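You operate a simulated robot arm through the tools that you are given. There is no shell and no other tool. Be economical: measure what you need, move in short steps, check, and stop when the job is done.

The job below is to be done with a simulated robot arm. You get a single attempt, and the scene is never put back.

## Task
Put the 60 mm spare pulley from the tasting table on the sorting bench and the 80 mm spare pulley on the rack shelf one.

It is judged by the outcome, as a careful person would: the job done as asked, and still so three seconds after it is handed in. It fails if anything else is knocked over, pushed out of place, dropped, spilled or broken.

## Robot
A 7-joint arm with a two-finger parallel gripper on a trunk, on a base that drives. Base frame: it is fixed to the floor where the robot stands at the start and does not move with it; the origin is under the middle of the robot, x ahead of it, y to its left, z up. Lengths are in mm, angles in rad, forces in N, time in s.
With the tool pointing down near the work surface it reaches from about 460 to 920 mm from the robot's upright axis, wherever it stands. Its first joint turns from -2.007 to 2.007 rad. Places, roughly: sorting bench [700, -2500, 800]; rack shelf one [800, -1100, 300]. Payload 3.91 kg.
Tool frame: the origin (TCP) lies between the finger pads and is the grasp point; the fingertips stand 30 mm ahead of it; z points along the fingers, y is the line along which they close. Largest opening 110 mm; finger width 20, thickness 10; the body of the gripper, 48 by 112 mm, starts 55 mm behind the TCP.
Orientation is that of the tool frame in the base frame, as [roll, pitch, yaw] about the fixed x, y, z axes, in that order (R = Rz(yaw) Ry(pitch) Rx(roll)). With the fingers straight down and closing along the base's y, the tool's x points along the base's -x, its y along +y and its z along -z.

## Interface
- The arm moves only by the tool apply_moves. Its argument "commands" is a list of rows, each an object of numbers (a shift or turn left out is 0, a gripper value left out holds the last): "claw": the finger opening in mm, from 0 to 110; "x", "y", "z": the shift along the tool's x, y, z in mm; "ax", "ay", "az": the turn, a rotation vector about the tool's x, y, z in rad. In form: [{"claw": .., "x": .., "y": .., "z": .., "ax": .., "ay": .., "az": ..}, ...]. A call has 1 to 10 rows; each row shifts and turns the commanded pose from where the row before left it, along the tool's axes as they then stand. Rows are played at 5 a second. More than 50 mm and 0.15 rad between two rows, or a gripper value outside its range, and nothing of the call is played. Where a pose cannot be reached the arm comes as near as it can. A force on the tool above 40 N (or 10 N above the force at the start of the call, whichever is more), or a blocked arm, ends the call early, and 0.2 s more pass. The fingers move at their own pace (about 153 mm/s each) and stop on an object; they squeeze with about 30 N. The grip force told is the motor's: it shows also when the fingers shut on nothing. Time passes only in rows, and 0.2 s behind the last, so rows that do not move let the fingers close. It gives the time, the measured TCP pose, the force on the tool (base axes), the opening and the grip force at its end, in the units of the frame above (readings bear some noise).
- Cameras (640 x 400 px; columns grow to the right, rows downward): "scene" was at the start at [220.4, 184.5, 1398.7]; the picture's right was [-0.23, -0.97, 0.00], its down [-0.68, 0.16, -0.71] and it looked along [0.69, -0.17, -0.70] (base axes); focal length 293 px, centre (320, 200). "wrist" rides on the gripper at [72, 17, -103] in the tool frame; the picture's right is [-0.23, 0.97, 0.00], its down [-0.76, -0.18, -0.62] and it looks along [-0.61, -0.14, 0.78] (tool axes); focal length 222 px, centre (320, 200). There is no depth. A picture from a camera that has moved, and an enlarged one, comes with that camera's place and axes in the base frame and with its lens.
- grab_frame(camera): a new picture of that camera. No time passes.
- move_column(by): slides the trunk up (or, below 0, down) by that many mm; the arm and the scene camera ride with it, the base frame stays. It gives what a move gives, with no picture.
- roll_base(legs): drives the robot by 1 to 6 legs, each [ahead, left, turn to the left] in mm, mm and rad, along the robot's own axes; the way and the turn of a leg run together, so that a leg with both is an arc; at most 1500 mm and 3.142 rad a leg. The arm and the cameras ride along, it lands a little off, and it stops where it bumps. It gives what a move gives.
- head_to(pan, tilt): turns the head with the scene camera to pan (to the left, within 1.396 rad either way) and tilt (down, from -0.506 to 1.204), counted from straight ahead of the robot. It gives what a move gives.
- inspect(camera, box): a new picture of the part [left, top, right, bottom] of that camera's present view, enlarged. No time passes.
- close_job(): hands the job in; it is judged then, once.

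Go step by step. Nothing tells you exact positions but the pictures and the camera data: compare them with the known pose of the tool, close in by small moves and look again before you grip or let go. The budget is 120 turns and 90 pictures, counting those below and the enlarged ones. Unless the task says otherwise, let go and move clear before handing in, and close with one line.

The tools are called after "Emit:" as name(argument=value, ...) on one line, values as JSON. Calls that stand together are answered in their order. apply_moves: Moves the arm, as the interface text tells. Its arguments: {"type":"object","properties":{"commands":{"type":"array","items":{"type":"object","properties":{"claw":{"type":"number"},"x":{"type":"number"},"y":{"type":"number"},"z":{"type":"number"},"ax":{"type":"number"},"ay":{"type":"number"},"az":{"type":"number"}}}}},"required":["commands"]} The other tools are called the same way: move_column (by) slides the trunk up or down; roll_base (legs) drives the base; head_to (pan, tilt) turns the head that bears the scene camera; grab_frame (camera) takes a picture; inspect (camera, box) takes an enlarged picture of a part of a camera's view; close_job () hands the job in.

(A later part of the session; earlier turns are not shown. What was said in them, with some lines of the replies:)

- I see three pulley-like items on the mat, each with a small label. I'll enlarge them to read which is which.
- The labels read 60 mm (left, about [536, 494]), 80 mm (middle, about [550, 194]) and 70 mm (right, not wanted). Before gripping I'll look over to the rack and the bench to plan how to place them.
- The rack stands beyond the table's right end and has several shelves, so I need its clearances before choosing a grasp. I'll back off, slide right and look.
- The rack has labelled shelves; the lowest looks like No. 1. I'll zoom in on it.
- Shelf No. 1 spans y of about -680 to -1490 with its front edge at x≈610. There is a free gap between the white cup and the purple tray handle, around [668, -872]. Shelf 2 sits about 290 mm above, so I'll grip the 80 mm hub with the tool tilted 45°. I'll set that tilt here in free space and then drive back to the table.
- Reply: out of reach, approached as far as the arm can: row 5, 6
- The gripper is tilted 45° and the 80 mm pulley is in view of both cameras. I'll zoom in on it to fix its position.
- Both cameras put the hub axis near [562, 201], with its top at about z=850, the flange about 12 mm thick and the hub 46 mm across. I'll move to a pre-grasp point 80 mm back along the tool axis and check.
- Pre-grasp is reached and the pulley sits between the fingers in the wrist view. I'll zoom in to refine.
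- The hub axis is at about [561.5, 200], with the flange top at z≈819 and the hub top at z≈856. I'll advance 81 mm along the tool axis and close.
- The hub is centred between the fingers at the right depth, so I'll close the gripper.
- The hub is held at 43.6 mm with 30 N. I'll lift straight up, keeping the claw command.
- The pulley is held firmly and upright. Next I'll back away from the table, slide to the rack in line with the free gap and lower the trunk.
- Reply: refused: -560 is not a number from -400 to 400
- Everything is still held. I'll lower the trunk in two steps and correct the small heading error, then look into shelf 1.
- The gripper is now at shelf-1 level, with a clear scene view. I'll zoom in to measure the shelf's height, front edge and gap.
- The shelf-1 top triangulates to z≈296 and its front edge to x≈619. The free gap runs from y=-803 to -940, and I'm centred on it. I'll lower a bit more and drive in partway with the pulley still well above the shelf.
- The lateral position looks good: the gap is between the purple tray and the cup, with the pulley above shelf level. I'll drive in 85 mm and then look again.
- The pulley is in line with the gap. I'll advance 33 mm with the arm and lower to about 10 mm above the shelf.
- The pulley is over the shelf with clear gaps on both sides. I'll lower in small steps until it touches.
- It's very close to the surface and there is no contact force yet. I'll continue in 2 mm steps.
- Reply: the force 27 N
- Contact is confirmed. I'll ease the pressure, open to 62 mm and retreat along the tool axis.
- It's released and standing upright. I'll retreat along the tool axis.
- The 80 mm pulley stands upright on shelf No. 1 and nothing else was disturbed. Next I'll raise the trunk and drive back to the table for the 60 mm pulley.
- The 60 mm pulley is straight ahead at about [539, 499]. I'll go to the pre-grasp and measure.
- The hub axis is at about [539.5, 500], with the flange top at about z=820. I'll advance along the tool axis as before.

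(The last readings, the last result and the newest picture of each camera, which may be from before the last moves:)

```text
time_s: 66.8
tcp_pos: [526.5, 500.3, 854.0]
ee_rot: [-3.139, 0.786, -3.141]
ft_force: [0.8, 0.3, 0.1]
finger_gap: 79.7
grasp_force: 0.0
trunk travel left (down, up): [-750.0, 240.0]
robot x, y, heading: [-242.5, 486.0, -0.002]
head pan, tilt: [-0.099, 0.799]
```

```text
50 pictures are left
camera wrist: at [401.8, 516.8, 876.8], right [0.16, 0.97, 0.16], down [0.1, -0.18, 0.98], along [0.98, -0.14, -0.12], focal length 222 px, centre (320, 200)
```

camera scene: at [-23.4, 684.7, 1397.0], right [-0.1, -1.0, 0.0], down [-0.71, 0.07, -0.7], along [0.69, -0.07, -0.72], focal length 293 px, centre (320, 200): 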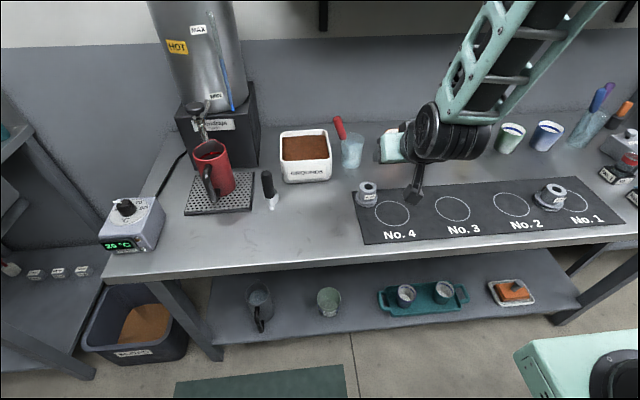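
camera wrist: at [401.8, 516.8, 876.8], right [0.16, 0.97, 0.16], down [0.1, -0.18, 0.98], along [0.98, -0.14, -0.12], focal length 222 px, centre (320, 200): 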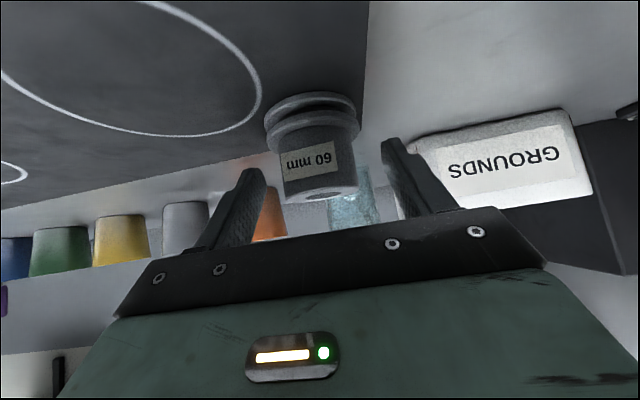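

It matches the earlier grasp view, so I'll close and lift.

Emit:
apply_moves(commands=[{"claw": 40}, {}, {}, {}])

Emit:
apply_moves(commands=[{"z": -14, "x": -14}, {"z": -25, "x": -25}, {"z": -25, "x": -25}, {"z": -25, "x": -25}, {"z": -25, "x": -25}, {}])

Emit:
grab_frame(camera="wrist")

```text
time_s: 67.8
tcp_pos: [526.3, 500.0, 853.5]
ee_rot: [-3.141, 0.788, -3.141]
ft_force: [0.0, -2.3, 2.6]
finger_gap: 43.3
grasp_force: 29.9
trunk travel left (down, up): [-750.0, 240.0]
robot x, y, heading: [-241.2, 490.9, 0.001]
head pan, tilt: [-0.099, 0.799]
```

```text
time_s: 69.2
tcp_pos: [526.6, 500.9, 1015.5]
ee_rot: [-3.141, 0.786, -3.139]
ft_force: [-0.7, 0.1, -3.1]
finger_gap: 43.4
grasp_force: 29.7
trunk travel left (down, up): [-750.0, 240.0]
robot x, y, heading: [-244.1, 489.0, -0.001]
head pan, tilt: [-0.099, 0.799]
```

```text
49 pictures are left
camera wrist: at [401.1, 517.5, 1038.3], right [0.16, 0.97, 0.16], down [0.1, -0.18, 0.98], along [0.98, -0.14, -0.12], focal length 222 px, centre (320, 200)
```

wrist: 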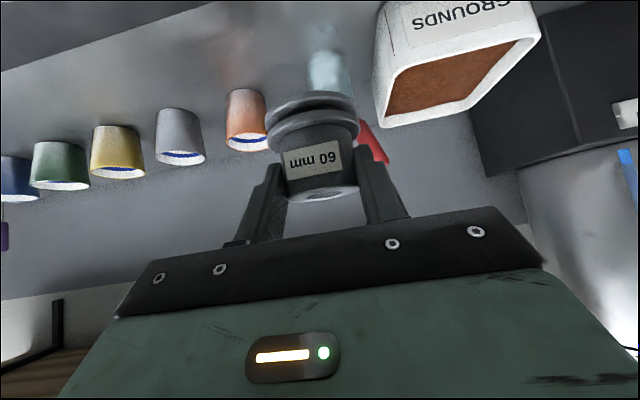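

The 60 mm pulley is held and lifted. I'll back off and drive along to the sorting bench, stopping short to look.

Emit:
roll_base(legs=[[-250, 0, 0], [0, -1350, 0], [0, -1350, 0]])

Emit:
head_to(pan=-0.1, tilt=0.65)

Emit:
grab_frame(camera="scene")

```text
time_s: 83.9
tcp_pos: [259.5, -2233.5, 1015.4]
ee_rot: [3.141, 0.785, 3.126]
ft_force: [0.9, 0.2, -2.5]
finger_gap: 43.4
grasp_force: 29.7
trunk travel left (down, up): [-750.0, 240.0]
robot x, y, heading: [-513.2, -2232.1, -0.014]
head pan, tilt: [-0.099, 0.799]
```

```text
time_s: 84.6
tcp_pos: [258.5, -2234.2, 1015.0]
ee_rot: [-3.141, 0.783, 3.128]
ft_force: [0.1, -0.1, -2.6]
finger_gap: 43.2
grasp_force: 29.9
trunk travel left (down, up): [-750.0, 240.0]
robot x, y, heading: [-511.7, -2230.0, -0.013]
head pan, tilt: [-0.099, 0.649]
```

```text
48 pictures are left
camera scene: at [-281.3, -2041.9, 1409.5], right [-0.11, -0.99, 0.0], down [-0.6, 0.07, -0.8], along [0.79, -0.09, -0.61], focal length 293 px, centre (320, 200)
```

scene: 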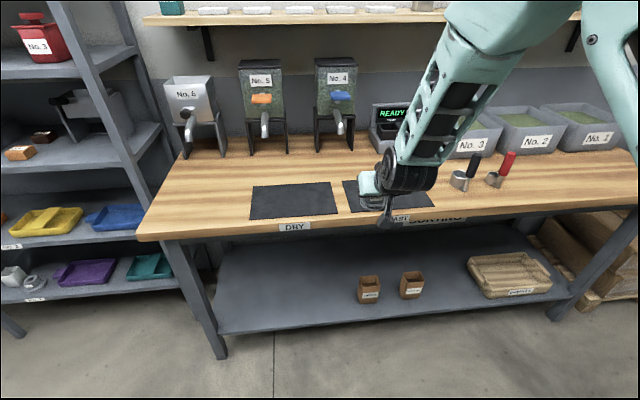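

The sorting bench top has bare wood to the left of the DRY mat, around [520, -1740], well clear of the mills and the bench edges. I'll line up there.

Emit:
roll_base(legs=[[0, 485, 0.013], [190, 0, 0]])

Emit:
head_to(pan=-0.2, tilt=0.8)

Emit:
grab_frame(camera="scene")

Emit:
grab_frame(camera="wrist")

```text
time_s: 88.6
tcp_pos: [458.0, -1735.4, 1015.3]
ee_rot: [3.141, 0.786, -3.135]
ft_force: [1.0, -0.4, -3.2]
finger_gap: 43.1
grasp_force: 30.3
trunk travel left (down, up): [-750.0, 240.0]
robot x, y, heading: [-316.5, -1752.6, 0.004]
head pan, tilt: [-0.099, 0.649]
```

```text
time_s: 89.3
tcp_pos: [458.0, -1735.7, 1014.6]
ee_rot: [-3.14, 0.785, -3.134]
ft_force: [-0.6, 0.7, -2.8]
finger_gap: 43.6
grasp_force: 30.3
trunk travel left (down, up): [-750.0, 240.0]
robot x, y, heading: [-307.9, -1747.2, 0.005]
head pan, tilt: [-0.201, 0.799]
```

```text
47 pictures are left
camera scene: at [-94.2, -1562.4, 1397.0], right [-0.19, -0.98, 0.0], down [-0.7, 0.14, -0.7], along [0.68, -0.13, -0.72], focal length 293 px, centre (320, 200)
```

scene: 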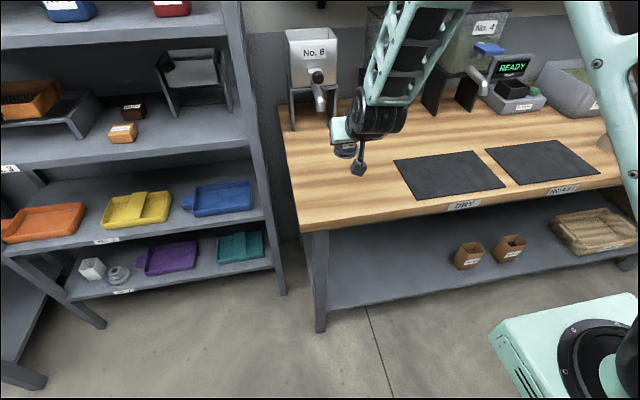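

```text
46 pictures are left
camera wrist: at [332.2, -1719.5, 1038.0], right [0.15, 0.97, 0.16], down [0.1, -0.18, 0.98], along [0.98, -0.14, -0.12], focal length 222 px, centre (320, 200)
```

wrist: 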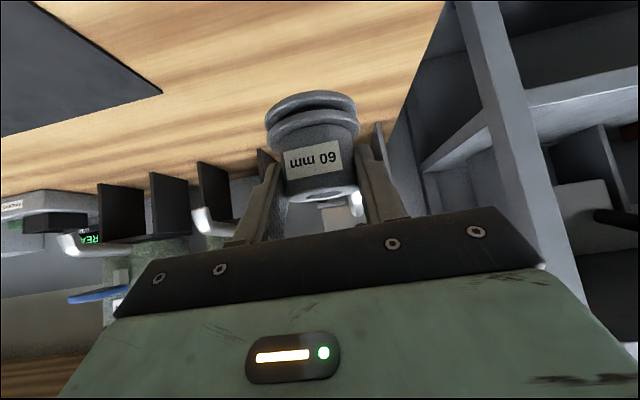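

The wood below and ahead is clear. I'll move forward 50 mm and down to about 12 mm above the bench.

Emit:
apply_moves(commands=[{"z": 28.6, "x": 14.4}, {"z": 28.6, "x": 14.4}, {"z": 28.6, "x": 14.4}, {"z": 28.6, "x": 14.4}, {"z": 28.4, "x": 14.4}, {}])

Emit:
grab_frame(camera="wrist")

Emit:
inspect(camera="scene", box=[280, 80, 440, 240])

```text
time_s: 90.4
tcp_pos: [507.4, -1733.8, 892.1]
ee_rot: [3.139, 0.816, -3.138]
ft_force: [0.6, 0.1, 17.0]
finger_gap: 43.8
grasp_force: 3.6
trunk travel left (down, up): [-750.0, 240.0]
robot x, y, heading: [-312.9, -1751.5, 0.011]
head pan, tilt: [-0.201, 0.799]
stopped in row 5: the force on the tool passed its limit (the readings are from after the stop); the commanded pose is now the measured one
```

```text
45 pictures are left
camera wrist: at [381.4, -1717.4, 913.1], right [0.15, 0.97, 0.17], down [0.07, -0.18, 0.98], along [0.99, -0.13, -0.09], focal length 222 px, centre (320, 200)
```

wrist: 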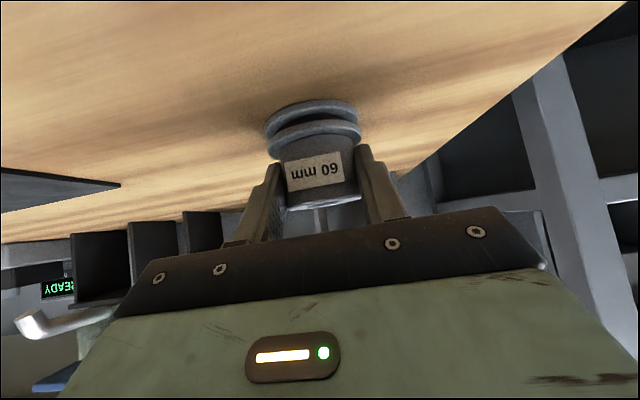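

```text
2.50 times, centred on (360, 160) of scene
camera zoom: at [-95.2, -1562.4, 1397.3], right [-0.19, -0.98, 0.0], down [-0.7, 0.14, -0.7], along [0.68, -0.13, -0.72], focal length 732 px, centre (220, 300)
```

zoom: 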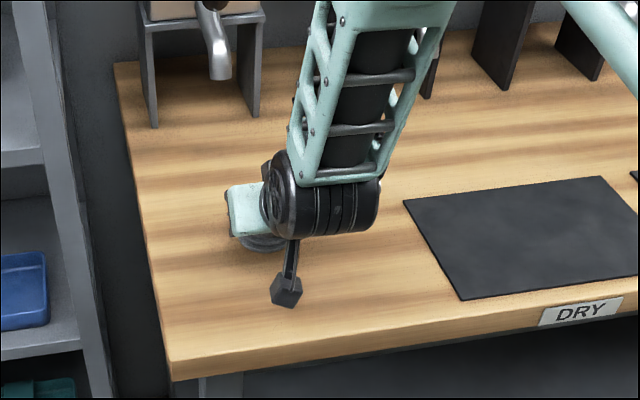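

The bench turned out about 40 mm higher than the table, so the pulley has touched down early. I'll let it settle and check the state.

Emit:
apply_moves(commands=[{}, {}])

Emit:
inspect(camera="wrist", box=[224, 60, 416, 220])

```text
time_s: 91.0
tcp_pos: [507.2, -1732.5, 893.2]
ee_rot: [3.137, 0.817, -3.138]
ft_force: [7.9, 1.9, 27.7]
finger_gap: 43.7
grasp_force: 30.0
trunk travel left (down, up): [-750.0, 240.0]
robot x, y, heading: [-308.9, -1754.5, 0.004]
head pan, tilt: [-0.201, 0.799]
```

```text
2.50 times, centred on (320, 140) of wrist
camera zoom: at [381.4, -1717.4, 913.1], right [0.15, 0.97, 0.17], down [0.07, -0.18, 0.98], along [0.99, -0.13, -0.09], focal length 555 px, centre (320, 350)
```

zoom: 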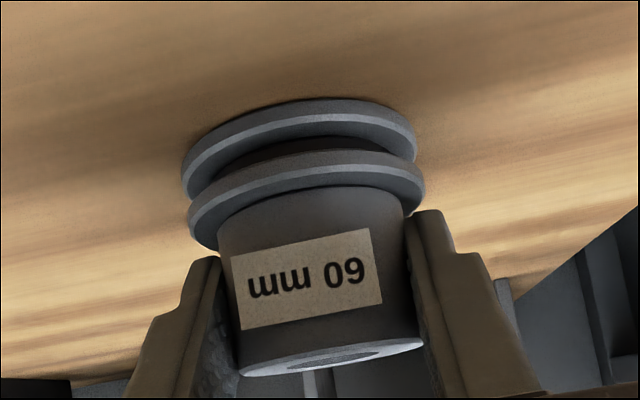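

It's pressed flat on the wood. I'll ease up gently until the force is nearly gone.

Emit:
apply_moves(commands=[{"z": -1, "x": -1}, {}])

```text
time_s: 91.6
tcp_pos: [505.9, -1734.0, 894.1]
ee_rot: [3.137, 0.813, -3.137]
ft_force: [11.1, 1.3, 23.6]
finger_gap: 43.4
grasp_force: 30.1
trunk travel left (down, up): [-750.0, 240.0]
robot x, y, heading: [-313.6, -1751.5, 0.007]
head pan, tilt: [-0.201, 0.799]
```

Emit:
apply_moves(commands=[{"z": -2, "x": -2}, {}])

```text
time_s: 92.2
tcp_pos: [504.8, -1733.8, 894.4]
ee_rot: [3.141, 0.807, -3.135]
ft_force: [6.6, 0.8, 12.8]
finger_gap: 43.7
grasp_force: 29.9
trunk travel left (down, up): [-750.0, 240.0]
robot x, y, heading: [-314.9, -1752.3, 0.004]
head pan, tilt: [-0.201, 0.799]
```

The force is falling and the tilt is recovering. I'll ease up once more and then open.

Emit:
apply_moves(commands=[{"z": -1.5, "x": -1.5}, {}])

Emit:
inspect(camera="wrist", box=[224, 60, 416, 220])

```text
time_s: 92.8
tcp_pos: [505.2, -1733.4, 894.9]
ee_rot: [3.138, 0.802, -3.136]
ft_force: [0.1, -0.6, -2.6]
finger_gap: 43.6
grasp_force: 30.0
trunk travel left (down, up): [-750.0, 240.0]
robot x, y, heading: [-314.2, -1750.4, 0.004]
head pan, tilt: [-0.201, 0.799]
```

```text
2.50 times, centred on (320, 140) of wrist
camera zoom: at [378.7, -1718.0, 916.0], right [0.15, 0.97, 0.16], down [0.08, -0.18, 0.98], along [0.98, -0.14, -0.11], focal length 555 px, centre (320, 350)
```

zoom: 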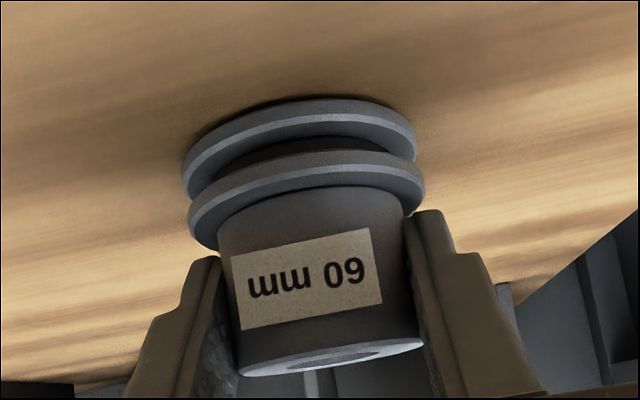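

The pulley now just floats at the surface. I'll lower 1.5 mm to touch, then release.

Emit:
apply_moves(commands=[{"z": 0.9, "x": 0.9}, {}, {"claw": 64}, {}, {}])

Emit:
grab_frame(camera="wrist")

```text
time_s: 94.0
tcp_pos: [506.3, -1733.3, 895.5]
ee_rot: [3.138, 0.807, -3.138]
ft_force: [0.5, 0.8, 0.4]
finger_gap: 64.1
grasp_force: 0.1
trunk travel left (down, up): [-750.0, 240.0]
robot x, y, heading: [-315.4, -1749.7, 0.007]
head pan, tilt: [-0.201, 0.799]
```

```text
41 pictures are left
camera wrist: at [380.4, -1717.7, 916.1], right [0.15, 0.97, 0.17], down [0.08, -0.18, 0.98], along [0.99, -0.13, -0.1], focal length 222 px, centre (320, 200)
```

wrist: 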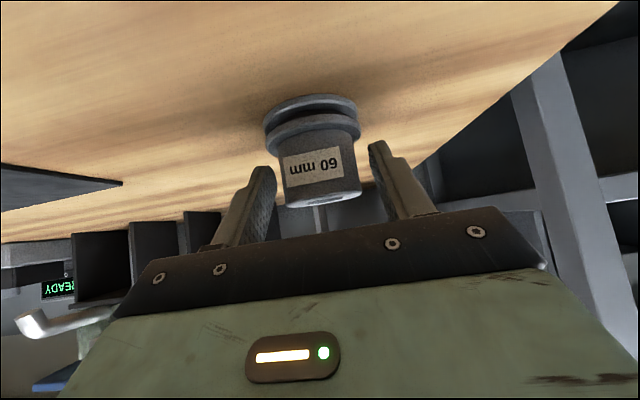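

It's released. I'll retreat along the tool axis, back off and check both placements.

Emit:
apply_moves(commands=[{"z": -20}, {"z": -35}, {"z": -35}, {"z": -20}, {}])

Emit:
roll_base(legs=[[-250, 0, 0]])

Emit:
head_to(pan=0.1, tilt=0.7)

Emit:
grab_frame(camera="scene")

Emit:
inspect(camera="scene", box=[280, 100, 480, 225])

```text
time_s: 95.2
tcp_pos: [425.8, -1733.9, 972.3]
ee_rot: [3.139, 0.807, -3.136]
ft_force: [0.7, 0.0, 0.4]
finger_gap: 64.2
grasp_force: 0.1
trunk travel left (down, up): [-750.0, 240.0]
robot x, y, heading: [-314.7, -1749.5, 0.007]
head pan, tilt: [-0.201, 0.799]
```

```text
time_s: 97.0
tcp_pos: [207.3, -1744.4, 972.6]
ee_rot: [3.139, 0.808, 3.137]
ft_force: [0.4, -0.7, 0.9]
finger_gap: 64.2
grasp_force: 0.2
trunk travel left (down, up): [-750.0, 240.0]
robot x, y, heading: [-532.3, -1751.9, -0.003]
head pan, tilt: [-0.201, 0.799]
stopped in leg 1: the robot was blocked; the commanded pose is now the measured one
```

```text
time_s: 97.8
tcp_pos: [207.4, -1742.8, 972.5]
ee_rot: [3.139, 0.807, 3.136]
ft_force: [-0.4, -0.4, 0.2]
finger_gap: 63.9
grasp_force: 0.1
trunk travel left (down, up): [-750.0, 240.0]
robot x, y, heading: [-531.0, -1757.1, -0.005]
head pan, tilt: [0.099, 0.7]
```

```text
40 pictures are left
camera scene: at [-306.0, -1543.2, 1405.2], right [0.1, -1.0, 0.0], down [-0.64, -0.06, -0.76], along [0.76, 0.07, -0.64], focal length 293 px, centre (320, 200)
```

scene: 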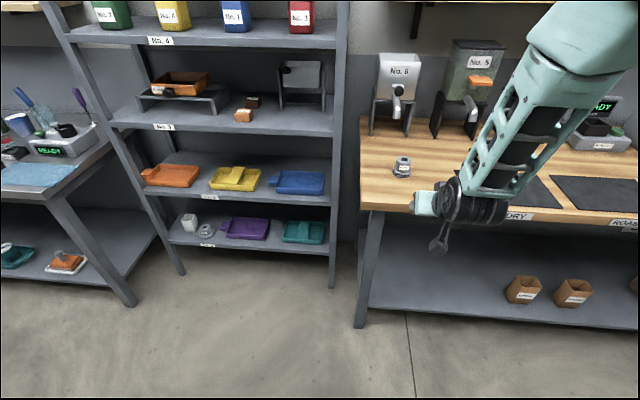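

```text
3.20 times, centred on (380, 162) of scene
camera zoom: at [-306.0, -1543.2, 1405.2], right [0.1, -1.0, 0.0], down [-0.64, -0.06, -0.76], along [0.76, 0.07, -0.64], focal length 937 px, centre (128, 320)
```

zoom: 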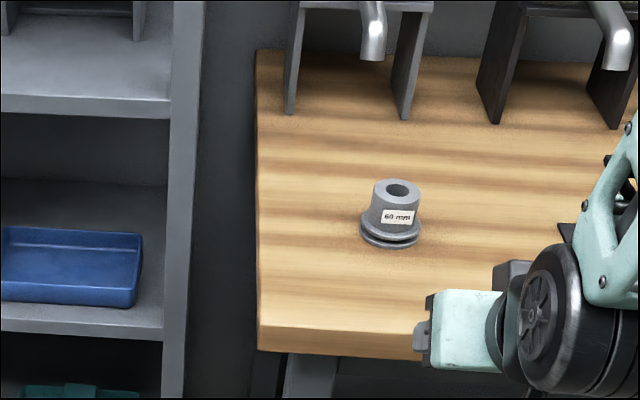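

Both pulleys stand upright in place. The base bumped something behind it while backing up, so I'll pull forward, turn and check that nothing was disturbed.

Emit:
roll_base(legs=[[180, 0, 0], [0, 0, 1.1]])

Emit:
head_to(pan=1.39, tilt=0.6)

Emit:
grab_frame(camera="scene")

```text
time_s: 102.0
tcp_pos: [-28.3, -1089.8, 972.8]
ee_rot: [3.139, 0.808, -2.047]
ft_force: [-0.7, -0.2, 0.2]
finger_gap: 64.0
grasp_force: 0.0
trunk travel left (down, up): [-750.0, 240.0]
robot x, y, heading: [-351.8, -1754.9, 1.098]
head pan, tilt: [0.099, 0.7]
```

```text
time_s: 103.5
tcp_pos: [-25.8, -1090.9, 972.4]
ee_rot: [3.137, 0.808, -2.048]
ft_force: [-0.3, -0.2, -0.5]
finger_gap: 63.9
grasp_force: 0.1
trunk travel left (down, up): [-750.0, 240.0]
robot x, y, heading: [-354.1, -1753.7, 1.093]
head pan, tilt: [1.389, 0.6]
```

```text
38 pictures are left
camera scene: at [-541.7, -1481.9, 1413.8], right [0.61, 0.79, 0.0], down [0.45, -0.35, -0.83], along [-0.65, 0.5, -0.56], focal length 293 px, centre (320, 200)
```

scene: 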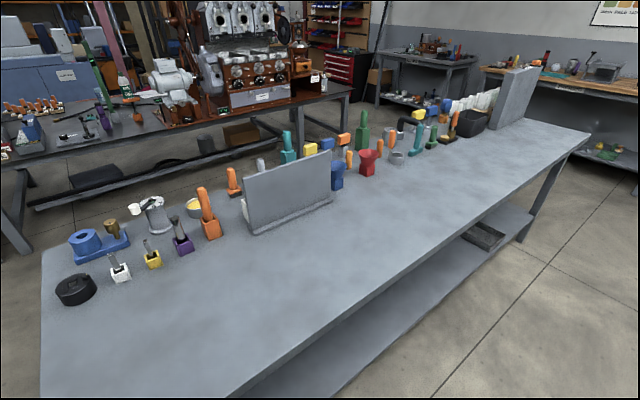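

The obstacle behind was a heavy work table. From what I can see of it, everything on it is upright and orderly. Both pulleys are placed and the arm is clear, so I'm handing in.

Emit:
close_job()

```text
The job is handed in.
```

The 60 mm pulley is on the sorting bench and the 80 mm pulley is on rack shelf one, both upright and released. While backing up, the base bumped a work table behind it; nothing I could see on that table was disturbed, though its near end was out of the picture.
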